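You operate a simulated robot arm through the tools that you are given. There is no shell and no other tool. Be economical: measure what you need, move in short steps, check, and stop when the job is done.

The job below is to be done with a simulated robot arm. You get a single attempt, and the scene is never put back.

Task
Fit the drain hose to the dehumidifier's port and restart it.
Fine: switch it off first; the port cap ends on the hose rest; the machine is left on.

Only the result counts: the job must be done as asked and must still hold three seconds after the hand-in. Knocking over, shifting, dropping, spilling or breaking anything else fails it. A push-on lid holds only when it is set on centred and level and pressed home; a screw cap is set on level and turned clockwise until tight.

Robot
A 6-joint arm with a fingered hand, fixed in place. Base frame: the origin is at the foot of the arm, x ahead of it, y to its left, z up. Units: mm, degrees, N and s.
With the tool pointing down near the work surface it reaches from about 120 to 520 mm from the base axis. Its first joint turns from -166.0 to 166.0 degrees. Payload 3.1 kg.
The tool frame sits at the grasp point between the pads (the TCP): z along the fingers, y along the line on which they close. The tips reach 22 mm beyond it. Largest opening 132 mm; the body of the gripper starts 60 mm behind the TCP. The gripper is a hand of 4 fingers: y runs from the thumb to the fingers, the wrist lies at [0, 0, -218] in the tool frame.
Orientation is told as [roll, pitch, yaw] about the base's x, y, z axes, in that order, counted from this pose: with the fingers straight down and closing along the base's y, the tool's x points along the base's -x, its y along +y and its z along -z.

Tools
- The arm moves only by the tool play_rows. Its argument "series" is one flat list of numbers, 6 for each row, row after row: the shift along the tool's x, y, z in units of 50 mm (1.0 is 50 mm), then the turn, a rotation vector about the tool's x, y, z in units of 6 degrees (1.0 is 6 degrees). In form: [dx, dy, dz, wx, wy, wz, dx, dy, dz, wx, wy, wz, ...]. A call has 1 to 12 rows; each row shifts and turns the commanded pose from where the row before left it, along the tool's axes as they then stand. A call with a number of a shift or a turn outside -1 to 1 is refused whole. Each row takes 0.2 s and may step no farther than 50 mm and 8.6 degrees from the row before; otherwise, the whole call is refused. A pose out of reach is approached as far as the arm can. The call stops where the force on the tool passes 40 N (or 10 N more than at its start, if that is more) or the arm is blocked; 0.2 s more then pass. In this call time passes only in rows, and 0.2 s behind the last. It gives the time, the measured TCP pose, the force on the tool (base axes), the opening and the grip force at its end, in the units of the frame above (readings bear some noise), with the torque about the TCP (base axes, N m) and any sound that the robot's microphone picked up, and new pictures: "views" is both (left out), scene, wrist or none.
- Cameras (640 x 400 px; columns grow to the right, rows downward): "scene" is fixed at [49.7, -650.8, 1287.1]; the picture's right is [0.88, -0.47, 0.00], its down [-0.25, -0.47, -0.84] and it looks along [0.40, 0.74, -0.54] (base axes); focal length 344 px, centre (320, 200). "wrist" rides on the gripper at [53, -53, -84] in the tool frame; the picture's right is [0.71, 0.71, 0.00], its down [-0.53, 0.53, -0.67] and it looks along [-0.47, 0.47, 0.74] (tool axes); focal length 247 px, centre (320, 200).
- lift_body(by): slides the trunk up (or, below 0, down) by that many mm; the arm rides with it, the base frame stays. It gives what a move gives, with no picture.
- move_fingers(finger1, finger2, finger3, thumb_bend): sets how far each is bent, from 0 (flat) to 1 (curled in); at 0.3 the hand is open as for a grip, at 0.7 the pads meet at the TCP. One left out holds its place. A second passes; each finger stops where it meets its share of the squeeze, and holds until it gets a number again. It is the only way to open and close the hand. It gives what a move gives, with no picture; readings hold the bend of each and the force on the fingers (four entries, about 0 where the hand has none), thumb and palm.
- probe_pixels(camera, pixels): for up to 12 pixels [column, row] of the newest picture of that camera ("zoom" is the newest enlarged one), the place [x, y, z] in the base frame of the surface seen there, good to about 2 mm. It takes no simulated time.
- enlarge(camera, box): a new picture of the part [left, top, right, bottom] of that camera's present view, enlarged. It takes no simulated time.
- close_job(): hands the job in; it is judged then, once.

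Keep the steps short. Do not move on a guess: measure, check each grasp and each placing, and mend mistakes. In all there are 80 turns and 200 pictures (those below and enlarged ones count). Leave the gripper open and the arm clear of the work at the hand-in unless told otherwise, and finish with a single line.

The tools are called after "Emit:" by a JSON object that holds its "api" and its "payload". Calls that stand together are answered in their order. play_rows: Moves the arm, as the interface text tells. Its arguments: {"type":"object","properties":{"series":{"type":"array","items":{"type":"number"}},"views":{"type":"string","enum":["both","scene","wrist","none"]}},"required":["series"]} The other tools are called the same way: lift_body (by) slides the trunk up or down; move_fingers (finger1, finger2, finger3, thumb_bend) moves the fingers one by one; probe_pixels (camera, pixels) gives the place of the surface under pixels of a picture; enlarge (camera, box) takes an enlarged picture of a part of a camera's view; close_job () hands the job in.

At the start:

```text
t: 0.0
position: [446.8, -69.7, 858.4]
orientation: [0.1, 0.0, 0.0]
wrist_force: [-0.1, 0.2, -0.3]
torque: [-0.02, 0.02, -0.01]
grip_width: 132.0
grasp_force: 0.1
shape: jaw
bend: [0.3, 0.3, 0.3, 0.3]
finger forces: [0.0, 0.0, 0.0, 0.0, 0.0, 0.1]
trunk travel left (down, up): [-100.0, 286.0]
```

scene: 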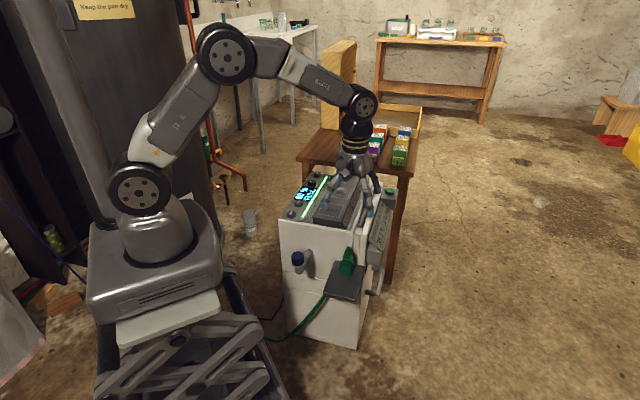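
wrist: 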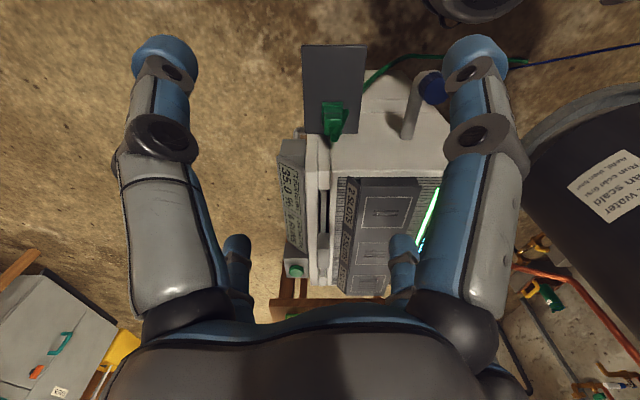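

I see the dehumidifier below the hand, with a blue-capped port on its near side and a green hose fitting on a grey shelf. I'll enlarge both views first.

Emit:
{"api": "enlarge", "payload": {"camera": "scene", "box": [260, 150, 420, 250]}}

Emit:
{"api": "enlarge", "payload": {"camera": "scene", "box": [260, 230, 420, 330]}}

Emit:
{"api": "enlarge", "payload": {"camera": "wrist", "box": [260, 30, 480, 168]}}

Emit:
{"api": "enlarge", "payload": {"camera": "wrist", "box": [260, 160, 480, 298]}}

Emit:
{"api": "probe_pixels", "payload": {"camera": "scene", "pixels": [[298, 260], [309, 266], [347, 253], [345, 268], [340, 290], [357, 295], [330, 278], [322, 300], [300, 192], [312, 184], [292, 214], [390, 191]]}}

```text
4.00 times, centred on (340, 200) of scene
```

zoom: 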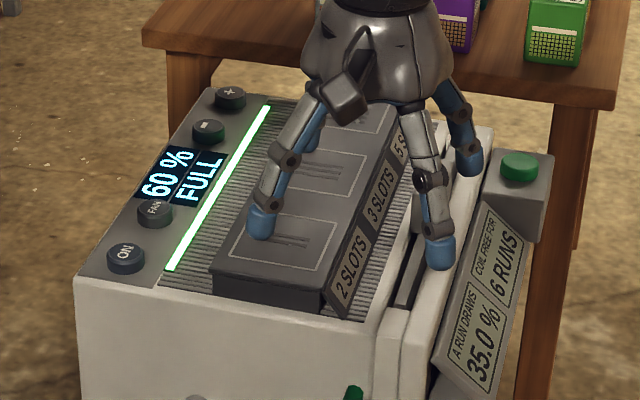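

```text
4.00 times, centred on (340, 280) of scene
```

zoom: 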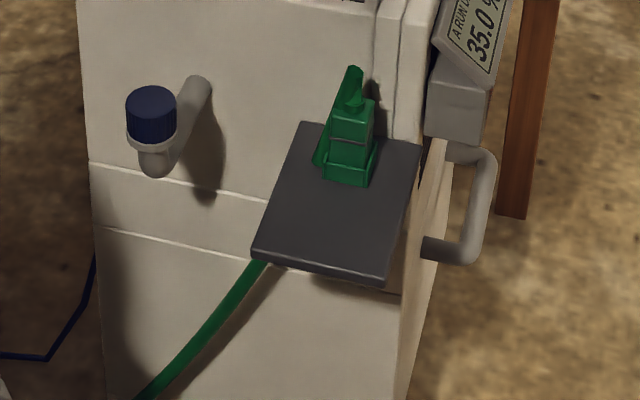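

```text
2.90 times, centred on (370, 99) of wrist
```

zoom: 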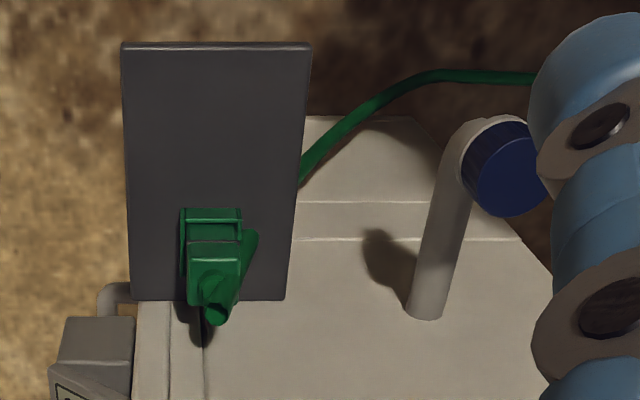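

```text
2.90 times, centred on (370, 229) of wrist
```

zoom: 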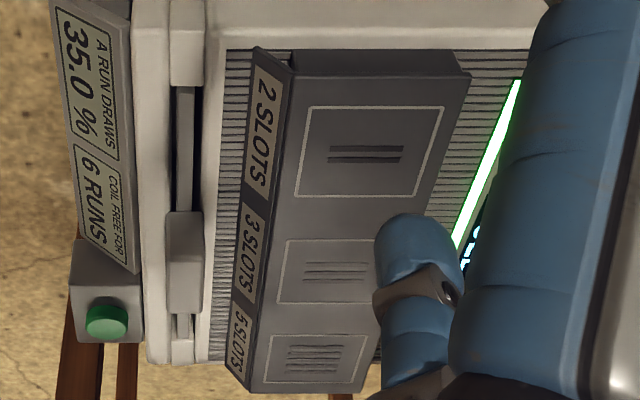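

```text
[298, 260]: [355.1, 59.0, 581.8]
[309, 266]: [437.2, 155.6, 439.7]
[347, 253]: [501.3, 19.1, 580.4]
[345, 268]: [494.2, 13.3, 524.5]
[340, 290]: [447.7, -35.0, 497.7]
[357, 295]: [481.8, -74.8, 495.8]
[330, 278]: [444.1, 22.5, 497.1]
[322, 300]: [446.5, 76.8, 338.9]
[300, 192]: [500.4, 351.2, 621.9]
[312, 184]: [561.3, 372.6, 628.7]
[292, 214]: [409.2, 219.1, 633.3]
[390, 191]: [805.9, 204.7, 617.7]
```

I'll zoom in tighter on the cap, the hose fitting, and the control panel.

Emit:
{"api": "enlarge", "payload": {"camera": "scene", "box": [328, 240, 376, 270]}}

Emit:
{"api": "enlarge", "payload": {"camera": "scene", "box": [280, 245, 328, 275]}}

Emit:
{"api": "enlarge", "payload": {"camera": "wrist", "box": [300, 80, 380, 130]}}

Emit:
{"api": "probe_pixels", "payload": {"camera": "wrist", "pixels": [[304, 46], [366, 47], [305, 131], [357, 132], [434, 86], [425, 75], [408, 130], [334, 108], [328, 117], [334, 135], [343, 120], [333, 125]]}}

Emit:
{"api": "enlarge", "payload": {"camera": "scene", "box": [272, 165, 352, 225]}}

Emit:
{"api": "probe_pixels", "payload": {"camera": "zoom", "pixels": [[160, 386], [230, 286], [345, 110], [390, 30], [240, 190], [300, 190]]}}

```text
13.33 times, centred on (352, 255) of scene
```

zoom: 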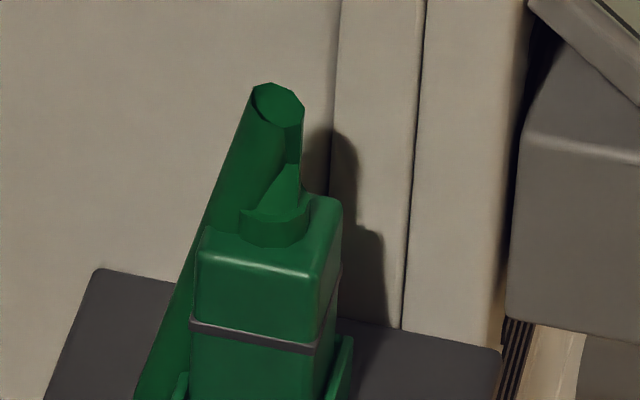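

```text
13.33 times, centred on (304, 260) of scene
```

zoom: 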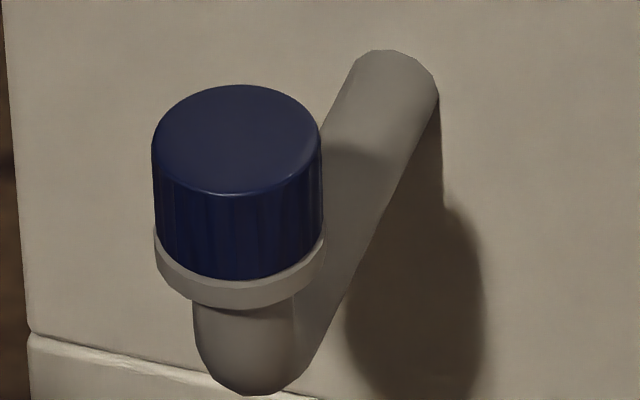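

```text
8.00 times, centred on (340, 105) of wrist
```

zoom: 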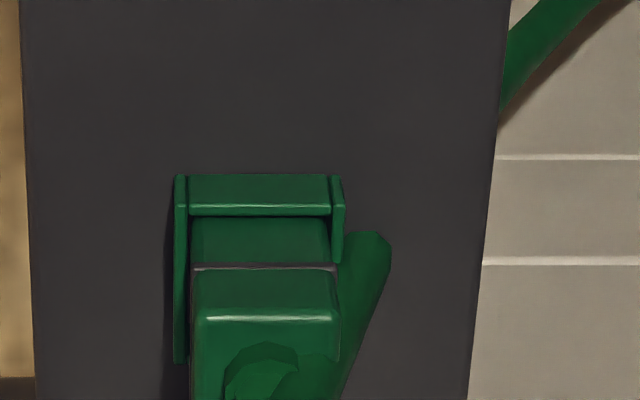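

```text
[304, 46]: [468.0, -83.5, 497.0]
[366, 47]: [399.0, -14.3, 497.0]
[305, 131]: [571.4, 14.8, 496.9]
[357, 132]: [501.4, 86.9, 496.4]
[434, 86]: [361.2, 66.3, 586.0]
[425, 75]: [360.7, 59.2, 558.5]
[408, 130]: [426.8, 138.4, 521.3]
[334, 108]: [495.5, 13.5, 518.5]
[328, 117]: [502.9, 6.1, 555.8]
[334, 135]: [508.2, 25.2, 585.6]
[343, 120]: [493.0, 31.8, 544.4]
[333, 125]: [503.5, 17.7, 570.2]
```

```text
6.67 times, centred on (312, 195) of scene
```

zoom: 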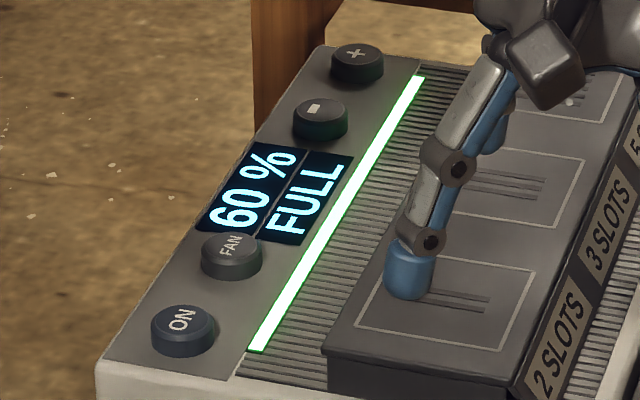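

```text
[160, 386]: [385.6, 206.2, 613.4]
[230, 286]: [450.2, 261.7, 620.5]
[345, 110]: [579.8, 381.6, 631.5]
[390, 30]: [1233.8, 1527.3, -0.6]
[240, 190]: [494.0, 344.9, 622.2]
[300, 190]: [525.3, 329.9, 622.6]
```

The machine is turned about 45° in the base frame. The ON button and the lit bar are on its top left, the cap is a screw type on a port that points up, and the fitting is a green box on the rest. I'll move the hand forward and down so the wrist camera can look at the fitting and the port from nearer.

Emit:
{"api": "play_rows", "payload": {"series": [0.32, -0.34, 0.9, 0, 0, 0, 0.32, -0.34, 0.9, 0, 0, 0, 0.32, -0.34, 0.9, 0, 0, 0], "views": "both"}}

Emit:
{"api": "enlarge", "payload": {"camera": "wrist", "box": [200, 60, 440, 210]}}

```text
refused: row 1 steps farther than a row can; nothing moved
```

```text
2.67 times, centred on (320, 135) of wrist
```

zoom: 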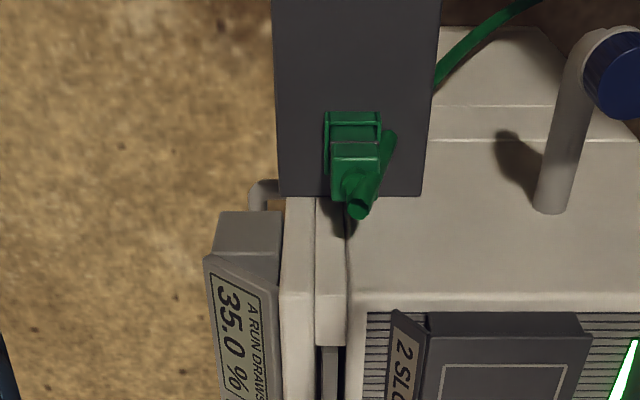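

The step was just over 50 mm, so the call was refused. I'll use more, smaller rows.

Emit:
{"api": "play_rows", "payload": {"series": [0.24, -0.25, 0.7, 0, 0, 0, 0.24, -0.25, 0.7, 0, 0, 0, 0.24, -0.25, 0.7, 0, 0, 0, 0.24, -0.25, 0.7, 0, 0, 0], "views": "both"}}

Emit:
{"api": "enlarge", "payload": {"camera": "wrist", "box": [200, 60, 440, 210]}}

```text
t: 1.0
position: [398.6, -117.8, 719.7]
orientation: [0.0, -0.1, 0.0]
wrist_force: [0.4, -0.3, 0.5]
torque: [0.0, 0.0, -0.03]
grip_width: 131.8
grasp_force: 0.0
shape: jaw
bend: [0.3, 0.3, 0.3, 0.3]
finger forces: [0.0, 0.0, 0.0, 0.1, 0.0, 0.1]
trunk travel left (down, up): [-100.0, 286.0]
```

scene: 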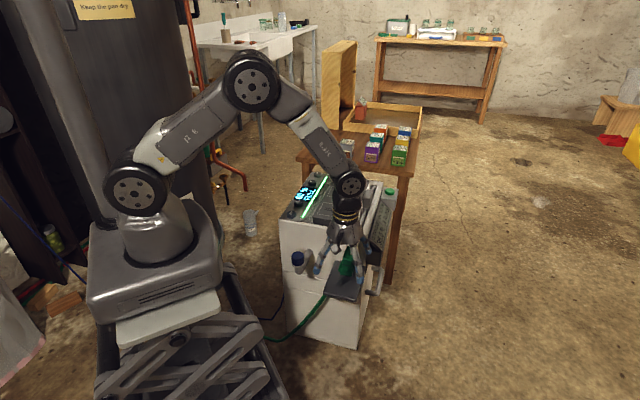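
wrist: 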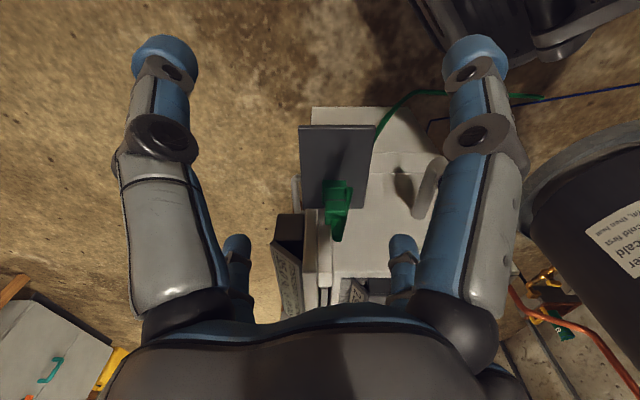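

```text
2.67 times, centred on (320, 135) of wrist
```

zoom: 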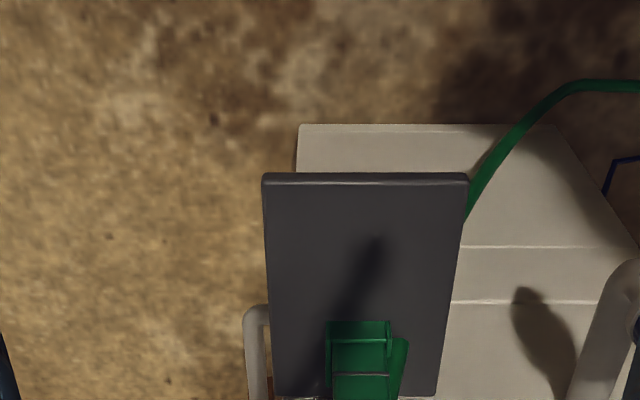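

The fitting sits in its cradle with the hose leaving at the top, so its socket must be underneath. Now I'll measure the power button, the cap, and the box from the scene view.

Emit:
{"api": "enlarge", "payload": {"camera": "scene", "box": [280, 175, 344, 215]}}

Emit:
{"api": "probe_pixels", "payload": {"camera": "zoom", "pixels": [[119, 375], [100, 372], [140, 376], [120, 362], [120, 388], [170, 300], [60, 330], [120, 345], [200, 370], [250, 360]]}}

Emit:
{"api": "enlarge", "payload": {"camera": "scene", "box": [280, 245, 328, 275]}}

Emit:
{"api": "probe_pixels", "payload": {"camera": "zoom", "pixels": [[237, 140], [237, 90], [160, 140], [313, 140], [237, 185], [237, 230], [237, 270], [237, 292], [400, 60], [237, 340], [310, 180], [165, 180]]}}

```text
10.00 times, centred on (312, 195) of scene
```

zoom: 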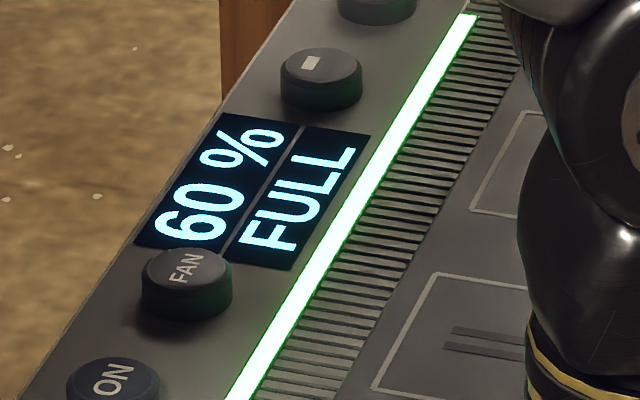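

```text
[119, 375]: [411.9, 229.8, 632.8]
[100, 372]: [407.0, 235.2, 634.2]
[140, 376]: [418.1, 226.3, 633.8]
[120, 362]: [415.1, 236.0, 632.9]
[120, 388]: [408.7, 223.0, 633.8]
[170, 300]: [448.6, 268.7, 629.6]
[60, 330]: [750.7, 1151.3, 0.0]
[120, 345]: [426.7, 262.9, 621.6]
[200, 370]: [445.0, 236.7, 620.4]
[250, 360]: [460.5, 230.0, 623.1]
```

```text
13.33 times, centred on (304, 260) of scene
```

zoom: 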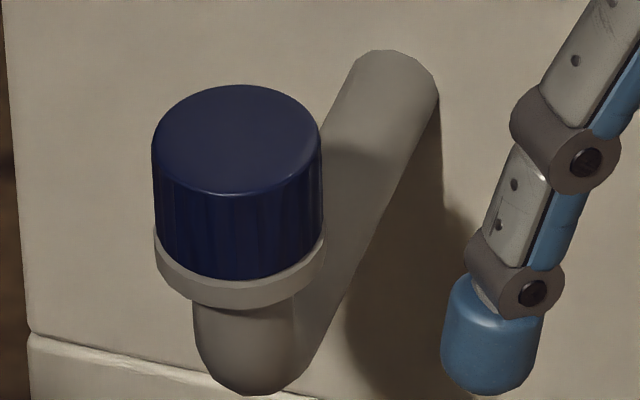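

```text
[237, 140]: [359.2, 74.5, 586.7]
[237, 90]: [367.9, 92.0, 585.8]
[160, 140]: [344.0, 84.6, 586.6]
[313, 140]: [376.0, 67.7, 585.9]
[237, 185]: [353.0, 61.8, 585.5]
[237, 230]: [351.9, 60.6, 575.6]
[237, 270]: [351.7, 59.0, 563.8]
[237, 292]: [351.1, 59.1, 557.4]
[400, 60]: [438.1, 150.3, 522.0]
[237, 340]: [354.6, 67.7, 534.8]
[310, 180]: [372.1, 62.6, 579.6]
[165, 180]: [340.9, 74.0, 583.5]
```

The cap centre is about (360, 76), with its top at z 586 and a radius of about 18. The ON button is at about (411, 230), with its top at z 633. I'll go above the button and shape the hand to press with the middle finger and thumb.

Emit:
{"api": "play_rows", "payload": {"series": [-0.03, 0.87, -0.05, 0, 0, 0, -0.03, 0.87, -0.05, 0, 0, 0, -0.03, 0.87, -0.05, 0, 0, 0, -0.03, 0.87, -0.05, 0, 0, 0, -0.03, 0.87, -0.05, 0, 0, 0, -0.03, 0.87, -0.05, 0, 0, 0, -0.03, 0.87, -0.05, 0, 0, 0, -0.03, 0.87, -0.05, 0, 0, 0], "views": "none"}}

Emit:
{"api": "move_fingers", "payload": {"finger1": 1, "finger2": 0.7, "finger3": 1, "thumb_bend": 0.7}}

Emit:
{"api": "enlarge", "payload": {"camera": "scene", "box": [260, 130, 388, 210]}}

Emit:
{"api": "enlarge", "payload": {"camera": "wrist", "box": [0, 0, 640, 400]}}

```text
t: 2.8
position: [413.2, 232.3, 738.2]
orientation: [0.0, 0.0, 0.1]
wrist_force: [-0.2, -0.1, -0.6]
torque: [0.0, -0.02, 0.03]
grip_width: 131.9
grasp_force: 0.1
shape: jaw
bend: [0.3, 0.3, 0.3, 0.3]
finger forces: [0.0, 0.1, 0.1, 0.1, 0.0, 0.1]
trunk travel left (down, up): [-100.0, 286.0]
```

```text
t: 3.8
position: [413.3, 231.0, 739.3]
orientation: [0.0, -0.1, 0.0]
wrist_force: [-0.1, 1.2, 0.6]
torque: [0.03, 0.01, 0.02]
grip_width: 0.2
grasp_force: 0.0
shape: fingers
bend: [0.75, 0.68, 0.75, 0.69]
finger forces: [0.1, 0.0, 0.1, 0.0, 0.0, 0.0]
trunk travel left (down, up): [-100.0, 286.0]
```

```text
5.00 times, centred on (324, 170) of scene
```

zoom: 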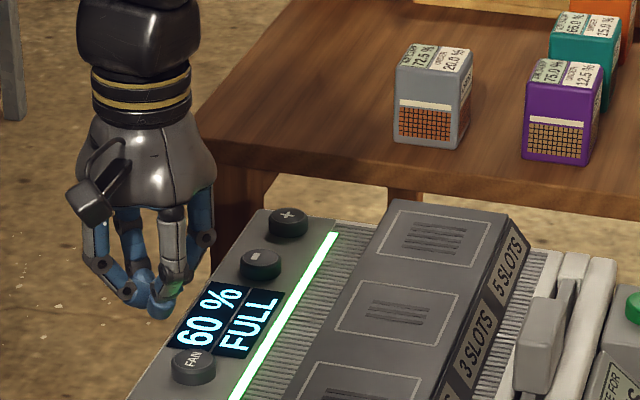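

```text
1.00 times, centred on (320, 200) of wrist (not enlarged: the box is as wide or as high as the picture)
```

zoom: 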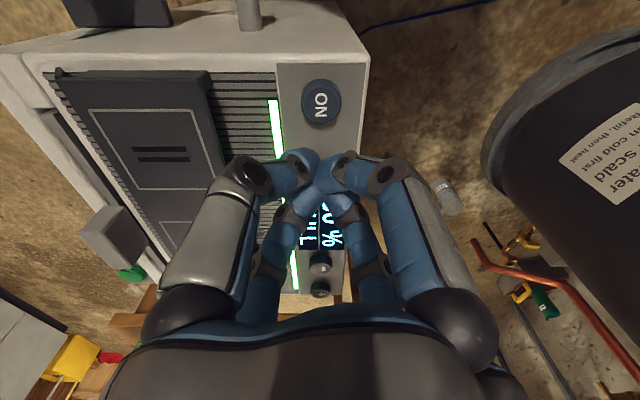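

The four fingers close in a ring around the TCP, so the closed bunch works as a press tool. I'll go down to just above the ON button.

Emit:
{"api": "play_rows", "payload": {"series": [0.02, -0.01, 0.5, 0, 0, 0, 0.02, -0.01, 0.5, 0, 0, 0, 0, 0, 0.4, 0, 0, 0, 0, 0, 0.16, 0, 0, 0], "views": "scene"}}

Emit:
{"api": "enlarge", "payload": {"camera": "scene", "box": [260, 170, 340, 220]}}

Emit:
{"api": "enlarge", "payload": {"camera": "scene", "box": [324, 240, 380, 275]}}

Emit:
{"api": "probe_pixels", "payload": {"camera": "zoom", "pixels": [[200, 223], [275, 235], [295, 170], [240, 270], [180, 270], [310, 260], [215, 110], [240, 100], [170, 200], [300, 330], [225, 320], [255, 190]]}}

```text
t: 4.8
position: [411.2, 228.6, 661.7]
orientation: [0.1, 0.0, 0.1]
wrist_force: [-0.1, -0.4, -0.5]
torque: [0.0, 0.01, -0.01]
grip_width: 0.1
grasp_force: 0.1
shape: fingers
bend: [0.75, 0.68, 0.75, 0.69]
finger forces: [0.1, 0.1, 0.2, 0.1, 0.0, 0.0]
trunk travel left (down, up): [-100.0, 286.0]
```

scene: 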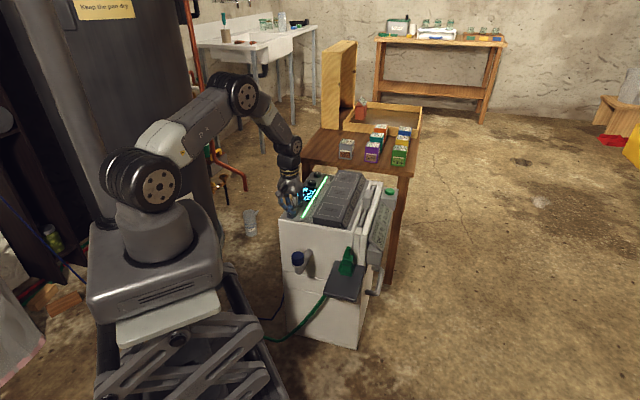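

```text
8.00 times, centred on (300, 195) of scene
```

zoom: 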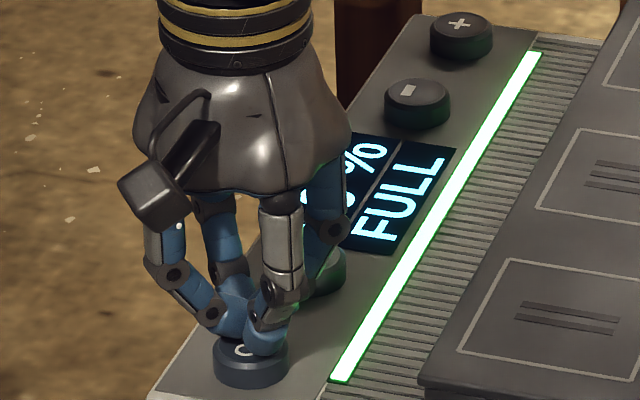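

```text
11.43 times, centred on (352, 258) of scene
```

zoom: 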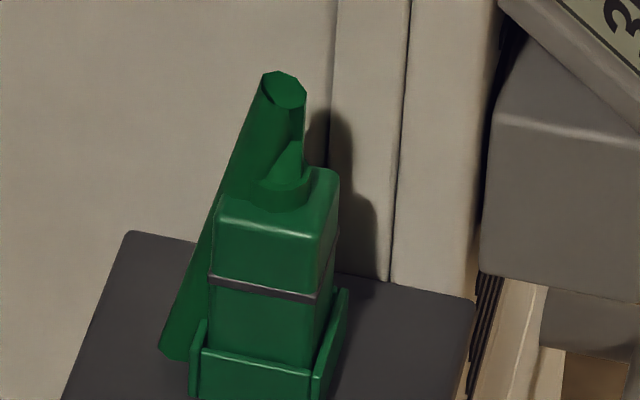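

```text
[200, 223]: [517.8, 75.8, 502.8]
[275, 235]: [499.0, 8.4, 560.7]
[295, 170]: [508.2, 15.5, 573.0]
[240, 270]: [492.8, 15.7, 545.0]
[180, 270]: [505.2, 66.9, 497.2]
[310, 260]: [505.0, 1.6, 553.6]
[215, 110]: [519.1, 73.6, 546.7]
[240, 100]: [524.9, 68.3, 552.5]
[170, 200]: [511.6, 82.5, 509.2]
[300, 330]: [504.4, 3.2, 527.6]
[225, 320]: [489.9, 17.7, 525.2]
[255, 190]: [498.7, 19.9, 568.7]
```

Fitting: box front face at u≈359 (u pointing into the machine), about 30 mm wide, top near z 565, centre near (508, 21), with the machine face about 29 mm behind it. The hand is now 6 mm above the ON button, so I'll press it in small steps and stop on contact.

Emit:
{"api": "play_rows", "payload": {"series": [0, 0, 0.08, 0, 0, 0, 0, 0.02, 0.06, 0, 0, 0, 0, 0, 0.04, 0, 0, 0, 0, 0, 0.04, 0, 0, 0], "views": "scene"}}

Emit:
{"api": "enlarge", "payload": {"camera": "scene", "box": [260, 170, 340, 220]}}

```text
t: 5.8
position: [410.4, 228.2, 651.5]
orientation: [0.1, -0.1, 0.0]
wrist_force: [1.0, -0.9, 9.3]
torque: [-0.02, -0.03, -0.01]
grip_width: 0.0
grasp_force: 8.7
shape: fingers
bend: [0.75, 0.68, 0.75, 0.69]
finger forces: [0.0, 8.9, 0.0, 0.0, 8.4, 0.0]
trunk travel left (down, up): [-100.0, 286.0]
heard: click
```

scene: 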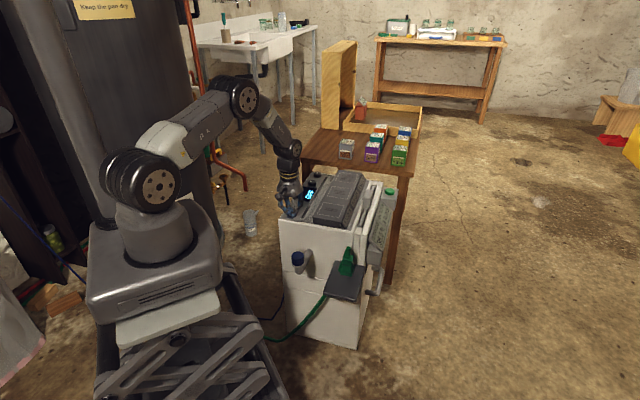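

```text
8.00 times, centred on (300, 195) of scene
```

zoom: 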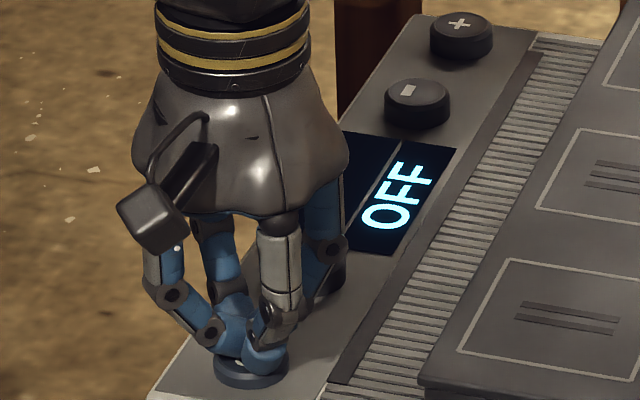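

The display reads OFF, the light bar is dark, and I heard a click. I'll go up, move over the cap, and open the fingers.

Emit:
{"api": "play_rows", "payload": {"series": [0, 0, -0.7, 0, 0, 0, 0, 0, -0.7, 0, 0, 0, 0.25, -0.76, 0, 0, 0, 0, 0.25, -0.76, 0, 0, 0, 0, 0.25, -0.76, 0, 0, 0, 0, 0.25, -0.76, 0, 0, 0, 0], "views": "none"}}

Emit:
{"api": "move_fingers", "payload": {"finger1": 0.35, "finger2": 0.35, "finger3": 0.35, "thumb_bend": 0.35}}

Emit:
{"api": "play_rows", "payload": {"series": [0, 0, 0, 0, 0, 1, 0, 0, 0, 0, 0, 1, 0, 0, 0, 0, 0, 1, 0, 0, 0, 0, 0, 1, 0, 0, 0, 0, 0, 1, 0, 0, 0, 0, 0, 1, 0, 0, 0, 0, 0, 1, 0, 0, 0, 0, 0, 1, 0, 0, 0, 0, 0, 1, 0, 0, 0, 0, 0, 1, 0, 0, 0, 0, 0, 1, 0, 0, 0, 0, 0, 1], "views": "both"}}

```text
t: 7.2
position: [357.9, 78.2, 720.5]
orientation: [0.0, 0.1, 0.0]
wrist_force: [-0.4, -0.9, 0.6]
torque: [-0.01, 0.04, 0.0]
grip_width: 0.1
grasp_force: 0.1
shape: fingers
bend: [0.75, 0.68, 0.75, 0.69]
finger forces: [0.1, 0.0, 0.0, 0.0, 0.1, 0.0]
trunk travel left (down, up): [-100.0, 286.0]
```

```text
t: 8.2
position: [356.5, 78.1, 719.5]
orientation: [0.0, 0.0, 0.0]
wrist_force: [0.1, 0.1, 0.0]
torque: [-0.02, -0.02, 0.01]
grip_width: 76.0
grasp_force: 0.1
shape: fingers
bend: [0.35, 0.35, 0.35, 0.35]
finger forces: [0.0, 0.1, 0.0, 0.0, 0.0, 0.0]
trunk travel left (down, up): [-100.0, 286.0]
```

```text
t: 10.8
position: [360.7, 77.1, 720.8]
orientation: [0.1, 0.1, -72.1]
wrist_force: [0.1, 0.7, -0.3]
torque: [0.04, 0.01, 0.0]
grip_width: 75.9
grasp_force: 0.0
shape: fingers
bend: [0.35, 0.35, 0.35, 0.35]
finger forces: [0.0, 0.0, 0.0, 0.0, 0.0, 0.0]
trunk travel left (down, up): [-100.0, 286.0]
```

scene: 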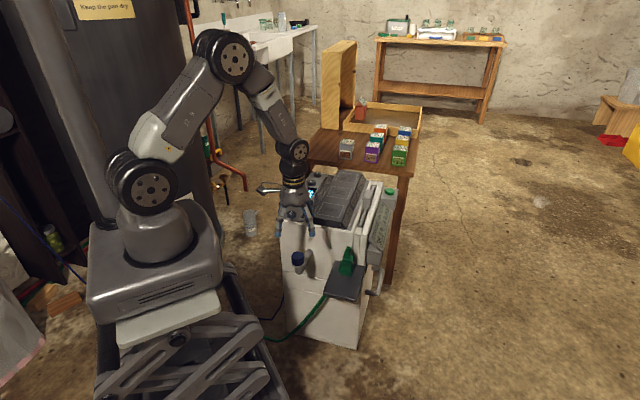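
wrist: 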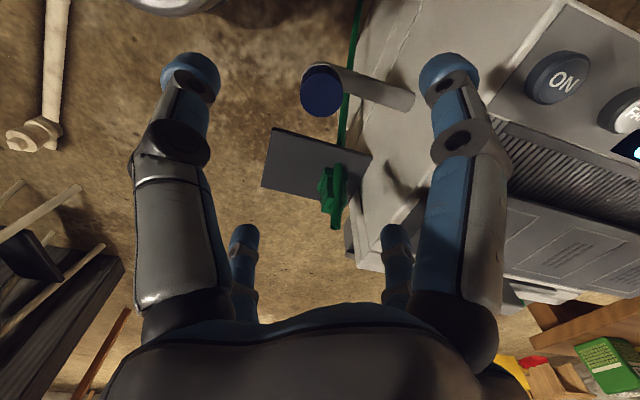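

I'm above the cap with yaw at -72°. I'll check the cap's centre from this nearer view.

Emit:
{"api": "enlarge", "payload": {"camera": "wrist", "box": [280, 50, 376, 110]}}

Emit:
{"api": "probe_pixels", "payload": {"camera": "zoom", "pixels": [[150, 270], [150, 385], [420, 270], [280, 420], [280, 300], [280, 180], [280, 200], [280, 380], [200, 270], [380, 270]]}}

```text
6.67 times, centred on (328, 80) of wrist
```

zoom: 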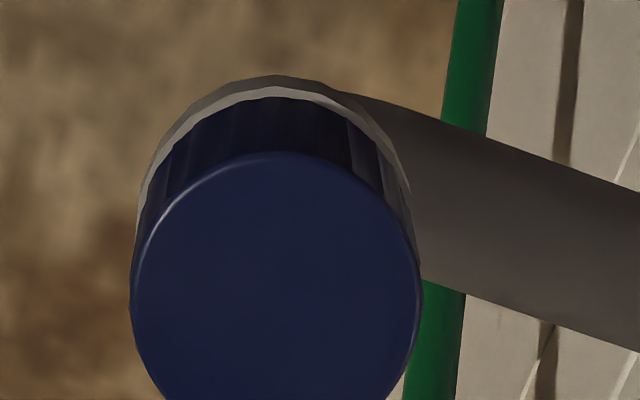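

```text
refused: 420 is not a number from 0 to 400
```

Emit:
{"api": "probe_pixels", "payload": {"camera": "wrist", "pixels": [[322, 75], [322, 112], [303, 95], [340, 95], [322, 95]]}}

```text
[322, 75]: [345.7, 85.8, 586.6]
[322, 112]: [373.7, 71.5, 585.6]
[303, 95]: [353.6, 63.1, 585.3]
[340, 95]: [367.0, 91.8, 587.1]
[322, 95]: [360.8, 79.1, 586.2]
```

The cap centre is about (360, 78). I'll go straight down to TCP z≈586.

Emit:
{"api": "play_rows", "payload": {"series": [0.0, 0, 0.8, 0, 0, 0, 0, 0, 0.8, 0, 0, 0, 0, 0, 0.8, 0, 0, 0, 0, 0, 0.3, 0, 0, 0], "views": "scene"}}

Emit:
{"api": "enlarge", "payload": {"camera": "scene", "box": [260, 215, 340, 275]}}

```text
t: 11.8
position: [359.2, 76.9, 584.3]
orientation: [0.0, 0.0, -72.0]
wrist_force: [0.0, -0.2, -0.3]
torque: [-0.03, 0.01, 0.0]
grip_width: 76.6
grasp_force: 0.1
shape: fingers
bend: [0.35, 0.35, 0.35, 0.35]
finger forces: [0.0, 0.0, 0.0, 0.0, 0.1, 0.0]
trunk travel left (down, up): [-100.0, 286.0]
```

scene: 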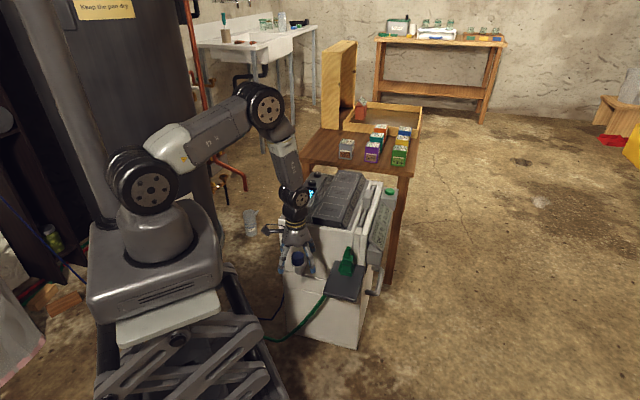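

```text
6.67 times, centred on (300, 245) of scene
```

zoom: 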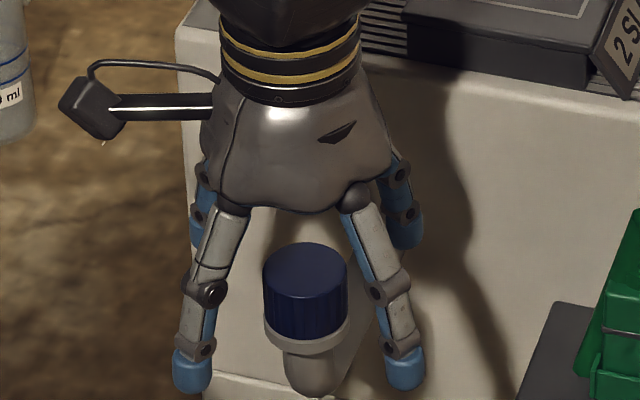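

The fingers ring the cap, well clear of it. I'll close all four together.

Emit:
{"api": "move_fingers", "payload": {"finger1": 0.65, "finger2": 0.65, "finger3": 0.65, "thumb_bend": 0.65}}

Emit:
{"api": "enlarge", "payload": {"camera": "scene", "box": [260, 215, 340, 275]}}

```text
t: 12.8
position: [359.3, 76.8, 585.4]
orientation: [0.1, 0.0, -72.1]
wrist_force: [0.8, 0.6, 0.0]
torque: [-0.01, -0.02, 0.01]
grip_width: 17.0
grasp_force: 8.4
shape: fingers
bend: [0.6, 0.59, 0.6, 0.61]
finger forces: [3.6, 4.7, 3.7, 0.1, 4.5, 0.0]
trunk travel left (down, up): [-100.0, 286.0]
```

```text
6.67 times, centred on (300, 245) of scene
```

zoom: 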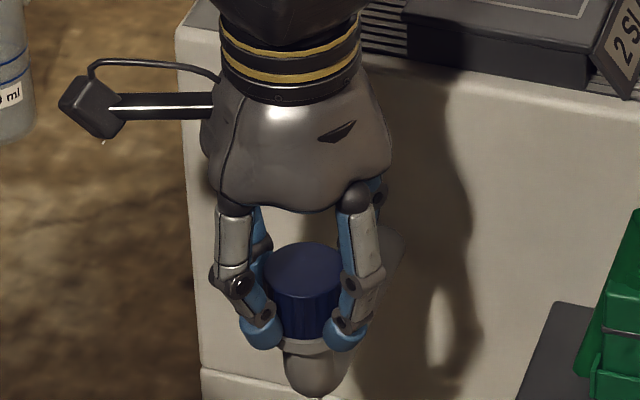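

All four fingers hold the cap evenly. I'll tighten a bit more, then turn it counterclockwise as seen from above.

Emit:
{"api": "move_fingers", "payload": {"finger1": 0.8, "finger2": 0.8, "finger3": 0.8, "thumb_bend": 0.8}}

Emit:
{"api": "play_rows", "payload": {"series": [0, 0, 0, 0, 0, -1, 0, 0, 0, 0, 0, -1, 0, 0, 0, 0, 0, -1, 0, 0, 0, 0, 0, -1, 0, 0, 0, 0, 0, -1], "views": "scene"}}

Emit:
{"api": "enlarge", "payload": {"camera": "scene", "box": [260, 215, 340, 275]}}

```text
t: 13.8
position: [357.6, 76.0, 586.1]
orientation: [-0.1, 0.0, -72.0]
wrist_force: [-6.7, -2.0, -1.4]
torque: [-0.04, 0.08, -0.02]
grip_width: 15.0
grasp_force: 22.6
shape: fingers
bend: [0.6, 0.58, 0.6, 0.63]
finger forces: [8.1, 8.6, 8.7, 0.0, 20.2, 0.0]
trunk travel left (down, up): [-100.0, 286.0]
```

```text
t: 15.0
position: [358.2, 75.5, 585.0]
orientation: [0.0, 0.0, -41.9]
wrist_force: [-6.2, -8.8, -0.8]
torque: [-0.2, 0.07, -0.07]
grip_width: 14.7
grasp_force: 22.5
shape: fingers
bend: [0.6, 0.58, 0.6, 0.63]
finger forces: [8.0, 7.9, 9.4, 0.0, 21.2, 0.0]
trunk travel left (down, up): [-100.0, 286.0]
```

scene: 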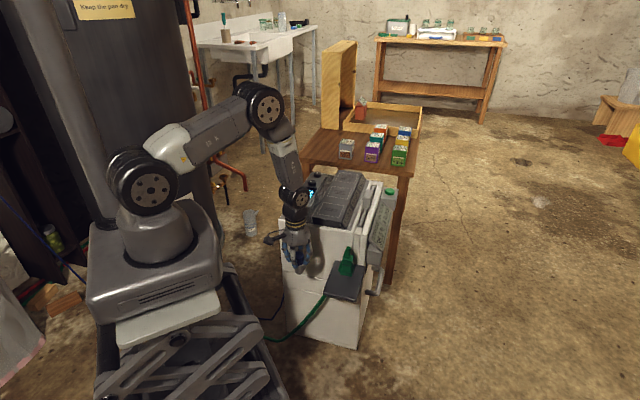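

```text
6.67 times, centred on (300, 245) of scene
```

zoom: 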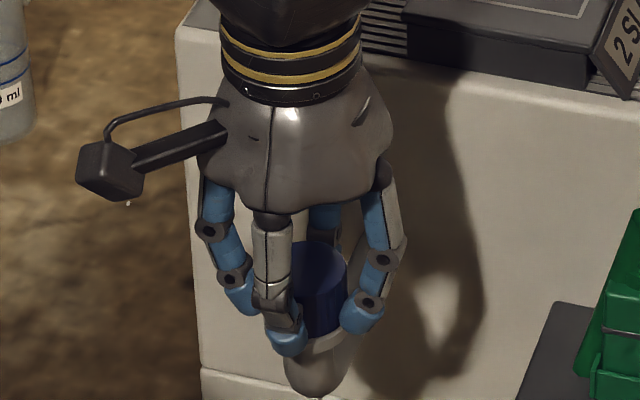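

The cap turns with little torque. I'll keep turning counterclockwise.

Emit:
{"api": "play_rows", "payload": {"series": [0, 0, 0, 0, 0, -1, 0, 0, 0, 0, 0, -1, 0, 0, 0, 0, 0, -1, 0, 0, 0, 0, 0, -1, 0, 0, 0, 0, 0, -1, 0, 0, 0, 0, 0, -1, 0, 0, 0, 0, 0, -1, 0, 0, 0, 0, 0, -1, 0, 0, 0, 0, 0, -1, 0, 0, 0, 0, 0, -1, 0, 0, 0, 0, 0, -1, 0, 0, 0, 0, 0, -1], "views": "scene"}}

Emit:
{"api": "enlarge", "payload": {"camera": "scene", "box": [260, 215, 340, 275]}}

```text
t: 17.6
position: [360.0, 76.5, 585.9]
orientation: [-0.1, -0.2, 30.1]
wrist_force: [14.0, -16.0, 3.6]
torque: [-0.3, -0.33, -0.05]
grip_width: 15.2
grasp_force: 24.2
shape: fingers
bend: [0.61, 0.59, 0.6, 0.63]
finger forces: [7.6, 7.3, 9.9, 0.0, 22.8, 0.0]
trunk travel left (down, up): [-100.0, 286.0]
```

scene: 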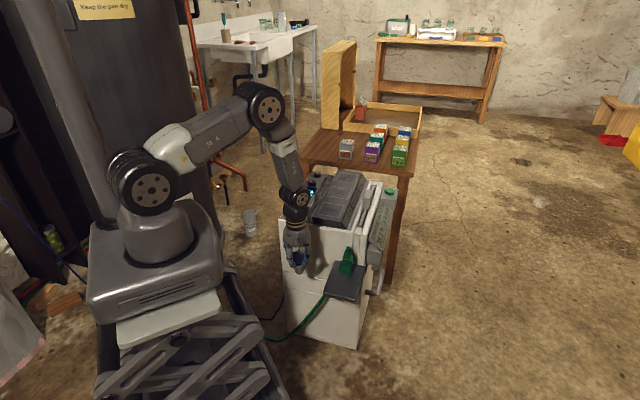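

```text
6.67 times, centred on (300, 245) of scene
```

zoom: 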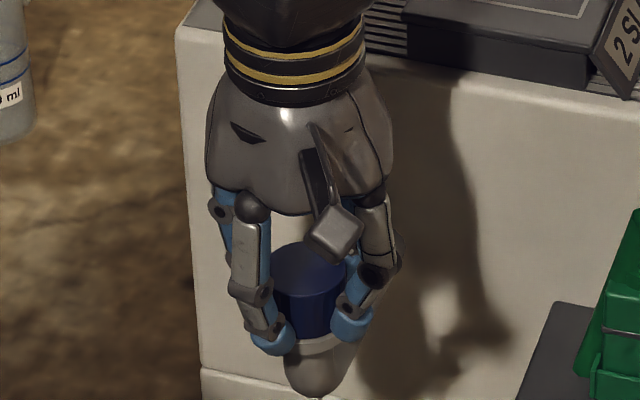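

That's 102° so far, with some sideways strain from the thumb. I'll ease 1.5 mm toward the thumb and keep turning.

Emit:
{"api": "play_rows", "payload": {"series": [0, -0.03, 0, 0, 0, -1, 0, 0, 0, 0, 0, -1, 0, 0, 0, 0, 0, -1, 0, 0, 0, 0, 0, -1, 0, 0, 0, 0, 0, -1, 0, 0, 0, 0, 0, -1, 0, 0, 0, 0, 0, -1, 0, 0, 0, 0, 0, -1], "views": "scene"}}

Emit:
{"api": "enlarge", "payload": {"camera": "scene", "box": [260, 215, 340, 275]}}

```text
t: 19.4
position: [361.5, 77.3, 585.4]
orientation: [-0.2, -0.1, 78.2]
wrist_force: [17.6, 2.4, 7.9]
torque: [0.09, -0.39, -0.03]
grip_width: 14.8
grasp_force: 23.8
shape: fingers
bend: [0.61, 0.59, 0.59, 0.63]
finger forces: [7.6, 7.3, 10.6, 0.1, 21.6, 0.1]
trunk travel left (down, up): [-100.0, 286.0]
```

scene: 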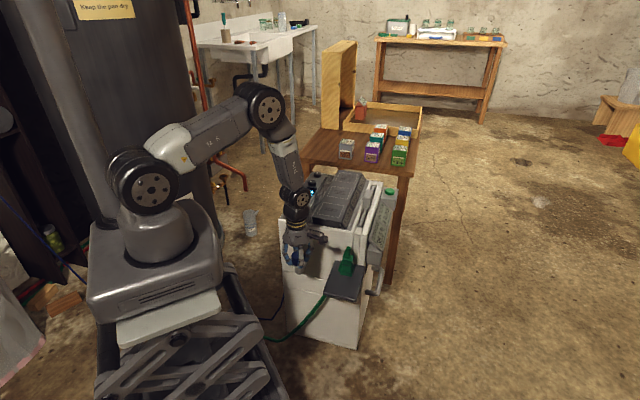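

```text
6.67 times, centred on (300, 245) of scene
```

zoom: 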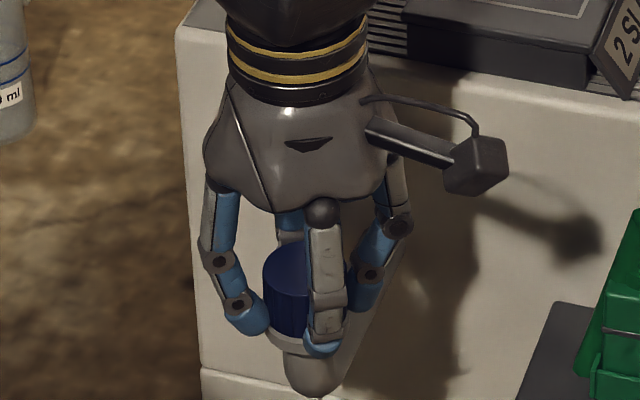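

The upward force is growing, about 8 N, so the cap is climbing its thread. I'll keep turning while rising slightly.

Emit:
{"api": "play_rows", "payload": {"series": [0, -0.02, -0.01, 0, 0, -1, 0, 0, -0.01, 0, 0, -1, 0, 0, -0.01, 0, 0, -1, 0, 0, -0.01, 0, 0, -1, 0, 0, -0.01, 0, 0, -1, 0, 0, -0.01, 0, 0, -1, 0, 0, -0.01, 0, 0, -1, 0, 0, -0.01, 0, 0, -1, 0, 0, -0.01, 0, 0, -1, 0, 0, -0.01, 0, 0, -1], "views": "scene"}}

Emit:
{"api": "enlarge", "payload": {"camera": "scene", "box": [260, 215, 340, 275]}}

```text
t: 20.7
position: [355.1, 86.2, 586.8]
orientation: [-2.1, 1.5, 109.1]
wrist_force: [17.5, -8.9, -3.5]
torque: [-0.19, -0.38, -0.01]
grip_width: 22.0
grasp_force: 20.7
shape: fingers
bend: [0.56, 0.61, 0.64, 0.63]
finger forces: [12.0, 5.5, 4.6, 0.0, 19.5, 0.1]
out of reach, approached as far as the arm can: row 4, 5, 6
trunk travel left (down, up): [-100.0, 286.0]
stopped in row 6: the force on the tool passed its limit at 43 N (the readings are from after the stop); the commanded pose is now the measured one
```

scene: 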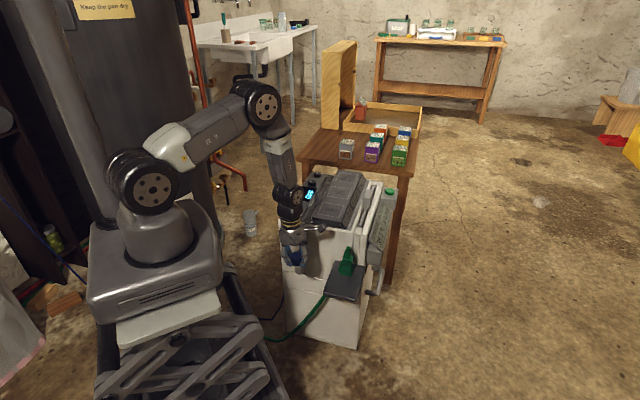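

```text
6.67 times, centred on (300, 245) of scene
```

zoom: 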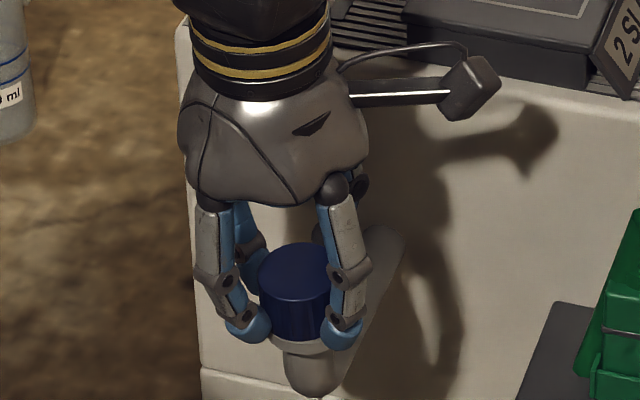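

The wrist ran out of turn at yaw ≈100°. I'll let go, recentre and level the hand, rise, wind back, and regrip.

Emit:
{"api": "move_fingers", "payload": {"finger1": 0.38, "finger2": 0.38, "finger3": 0.38, "thumb_bend": 0.38}}

Emit:
{"api": "play_rows", "payload": {"series": [0.18, -0.04, 0, 0.35, -0.25, 0, 0, 0, -0.8, 0, 0, 0, 0, 0, 0, 0, 0, 1, 0, 0, 0, 0, 0, 1, 0, 0, 0, 0, 0, 1, 0, 0, 0, 0, 0, 1, 0, 0, 0, 0, 0, 1, 0, 0, 0, 0, 0, 1, 0, 0, 0, 0, 0, 1, 0, 0, 0, 0, 0, 1, 0, 0, 0, 0, 0, 1, 0, 0, 0, 0, 0, 1], "views": "none"}}

Emit:
{"api": "play_rows", "payload": {"series": [0, 0, 0, 0, 0, 1, 0, 0, 0, 0, 0, 1, 0, 0, 0, 0, 0, 1, 0, 0, 0, 0, 0, 1, 0, 0, 0, 0, 0, 1, 0, 0, 0, 0, 0, 1, 0, 0, 0, 0, 0, 1, 0, 0, 0, 0, 0, 1, 0, 0, 0, 0, 0, 1, 0, 0, 0, 0, 0, 1, 0, 0, 0, 0, 0, 1, 0, 0, 0, 0, 0, 1], "views": "none"}}

Emit:
{"api": "play_rows", "payload": {"series": [0, 0, 0, 0, 0, 1, 0, 0, 0, 0, 0, 1, 0, 0, 0, 0, 0, 1, 0, 0, 0, 0, 0, 1, 0, 0, 0, 0, 0, 1, 0, 0, 0, 0, 0, 1], "views": "both"}}

```text
t: 21.7
position: [352.1, 84.6, 584.6]
orientation: [-1.5, 1.4, 109.1]
wrist_force: [-0.2, 0.4, 0.0]
torque: [-0.01, 0.01, -0.02]
grip_width: 69.0
grasp_force: 0.1
shape: fingers
bend: [0.38, 0.38, 0.38, 0.38]
finger forces: [0.0, 0.1, 0.1, 0.0, 0.0, 0.0]
trunk travel left (down, up): [-100.0, 286.0]
```

```text
t: 24.3
position: [340.8, 78.8, 619.7]
orientation: [-1.8, -3.1, 49.1]
wrist_force: [0.3, 0.2, -0.5]
torque: [0.01, 0.01, -0.04]
grip_width: 69.3
grasp_force: 0.0
shape: fingers
bend: [0.38, 0.38, 0.38, 0.38]
finger forces: [0.1, 0.1, 0.0, 0.0, 0.0, 0.0]
out of reach, approached as far as the arm can: row 1, 2
trunk travel left (down, up): [-100.0, 286.0]
```

```text
t: 26.9
position: [340.9, 78.9, 619.0]
orientation: [2.4, -2.7, -23.1]
wrist_force: [-0.5, -0.5, -0.7]
torque: [0.02, -0.02, 0.02]
grip_width: 68.8
grasp_force: 0.1
shape: fingers
bend: [0.38, 0.38, 0.38, 0.38]
finger forces: [0.1, 0.1, 0.1, 0.1, 0.1, 0.0]
trunk travel left (down, up): [-100.0, 286.0]
```

```text
t: 28.3
position: [341.4, 79.5, 620.4]
orientation: [3.5, -0.7, -59.0]
wrist_force: [0.2, -0.1, 0.1]
torque: [-0.03, 0.01, 0.0]
grip_width: 69.2
grasp_force: 0.0
shape: fingers
bend: [0.38, 0.38, 0.38, 0.38]
finger forces: [0.0, 0.0, 0.1, 0.0, 0.0, 0.0]
trunk travel left (down, up): [-100.0, 286.0]
```

scene: 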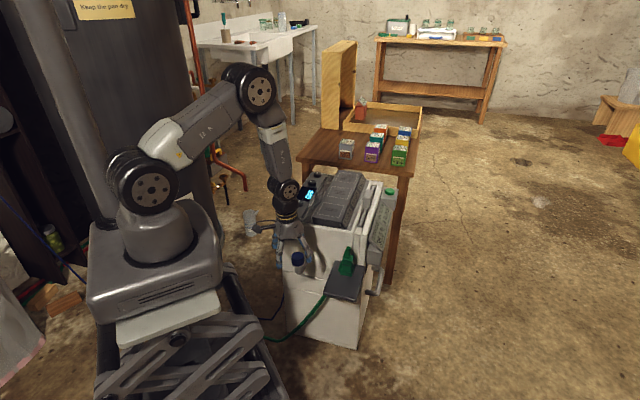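
wrist: 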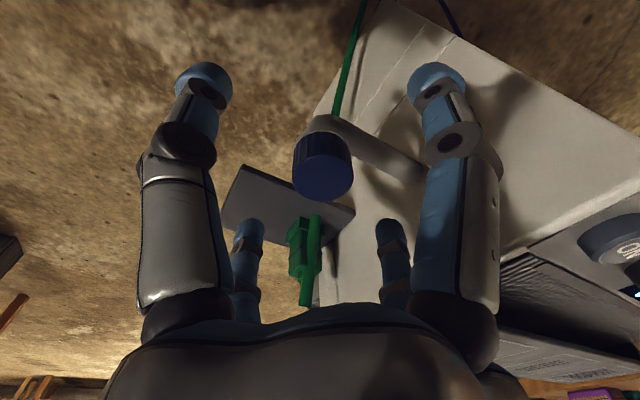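

The hand has picked up a 3.5° tilt and a 19 mm offset, so I'll correct both while still above the cap.

Emit:
{"api": "play_rows", "payload": {"series": [0, 0, 0, 0.58, 0.117, 0, -0.11, 0.15, 0, 0, 0, 0, -0.11, 0.16, 0, 0, 0, 0], "views": "wrist"}}

Emit:
{"api": "enlarge", "payload": {"camera": "scene", "box": [260, 215, 340, 275]}}

```text
t: 29.1
position: [359.2, 77.6, 622.1]
orientation: [0.0, 0.0, -58.9]
wrist_force: [0.7, -0.3, -0.4]
torque: [-0.02, 0.01, -0.01]
grip_width: 69.3
grasp_force: 0.0
shape: fingers
bend: [0.38, 0.38, 0.38, 0.38]
finger forces: [0.0, 0.0, 0.0, 0.0, 0.0, 0.0]
trunk travel left (down, up): [-100.0, 286.0]
```

wrist: 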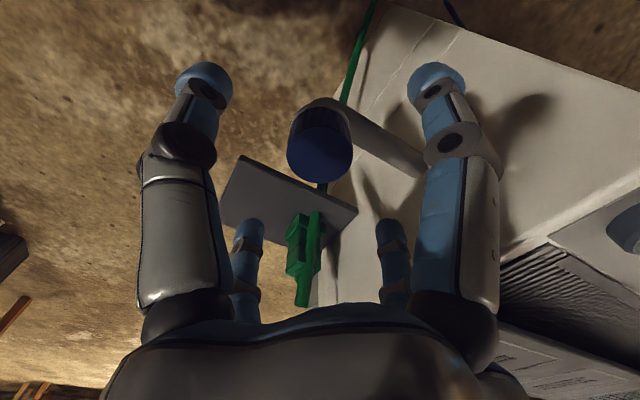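

```text
6.67 times, centred on (300, 245) of scene
```

zoom: 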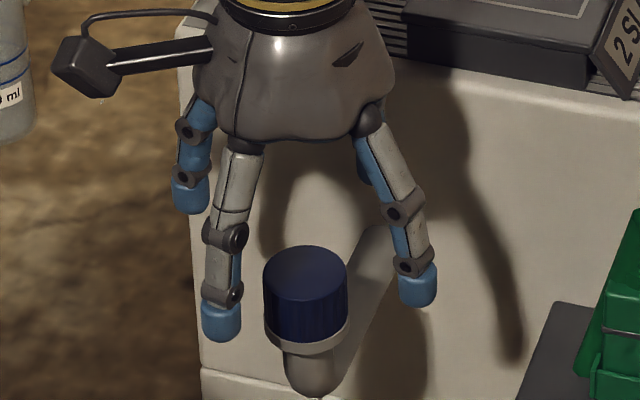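

Level again and centred at (359, 78). I'll check where the cap is now and how much it has risen.

Emit:
{"api": "probe_pixels", "payload": {"camera": "wrist", "pixels": [[320, 155], [291, 155], [348, 155], [320, 137], [320, 178]]}}

Emit:
{"api": "enlarge", "payload": {"camera": "scene", "box": [280, 245, 328, 275]}}

```text
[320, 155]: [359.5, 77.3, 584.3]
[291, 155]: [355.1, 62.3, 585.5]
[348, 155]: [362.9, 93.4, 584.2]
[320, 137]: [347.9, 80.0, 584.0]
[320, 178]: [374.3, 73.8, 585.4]
```

```text
13.33 times, centred on (304, 260) of scene
```

zoom: 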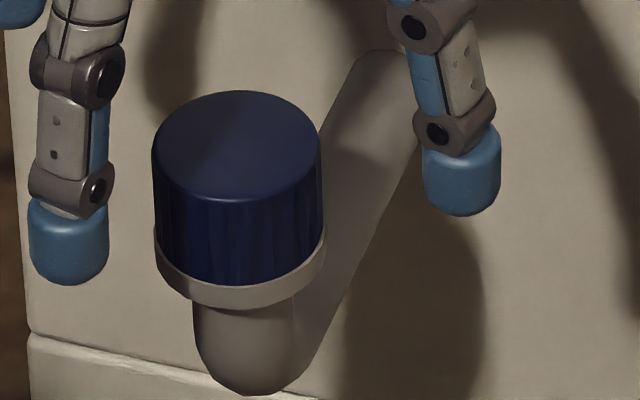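

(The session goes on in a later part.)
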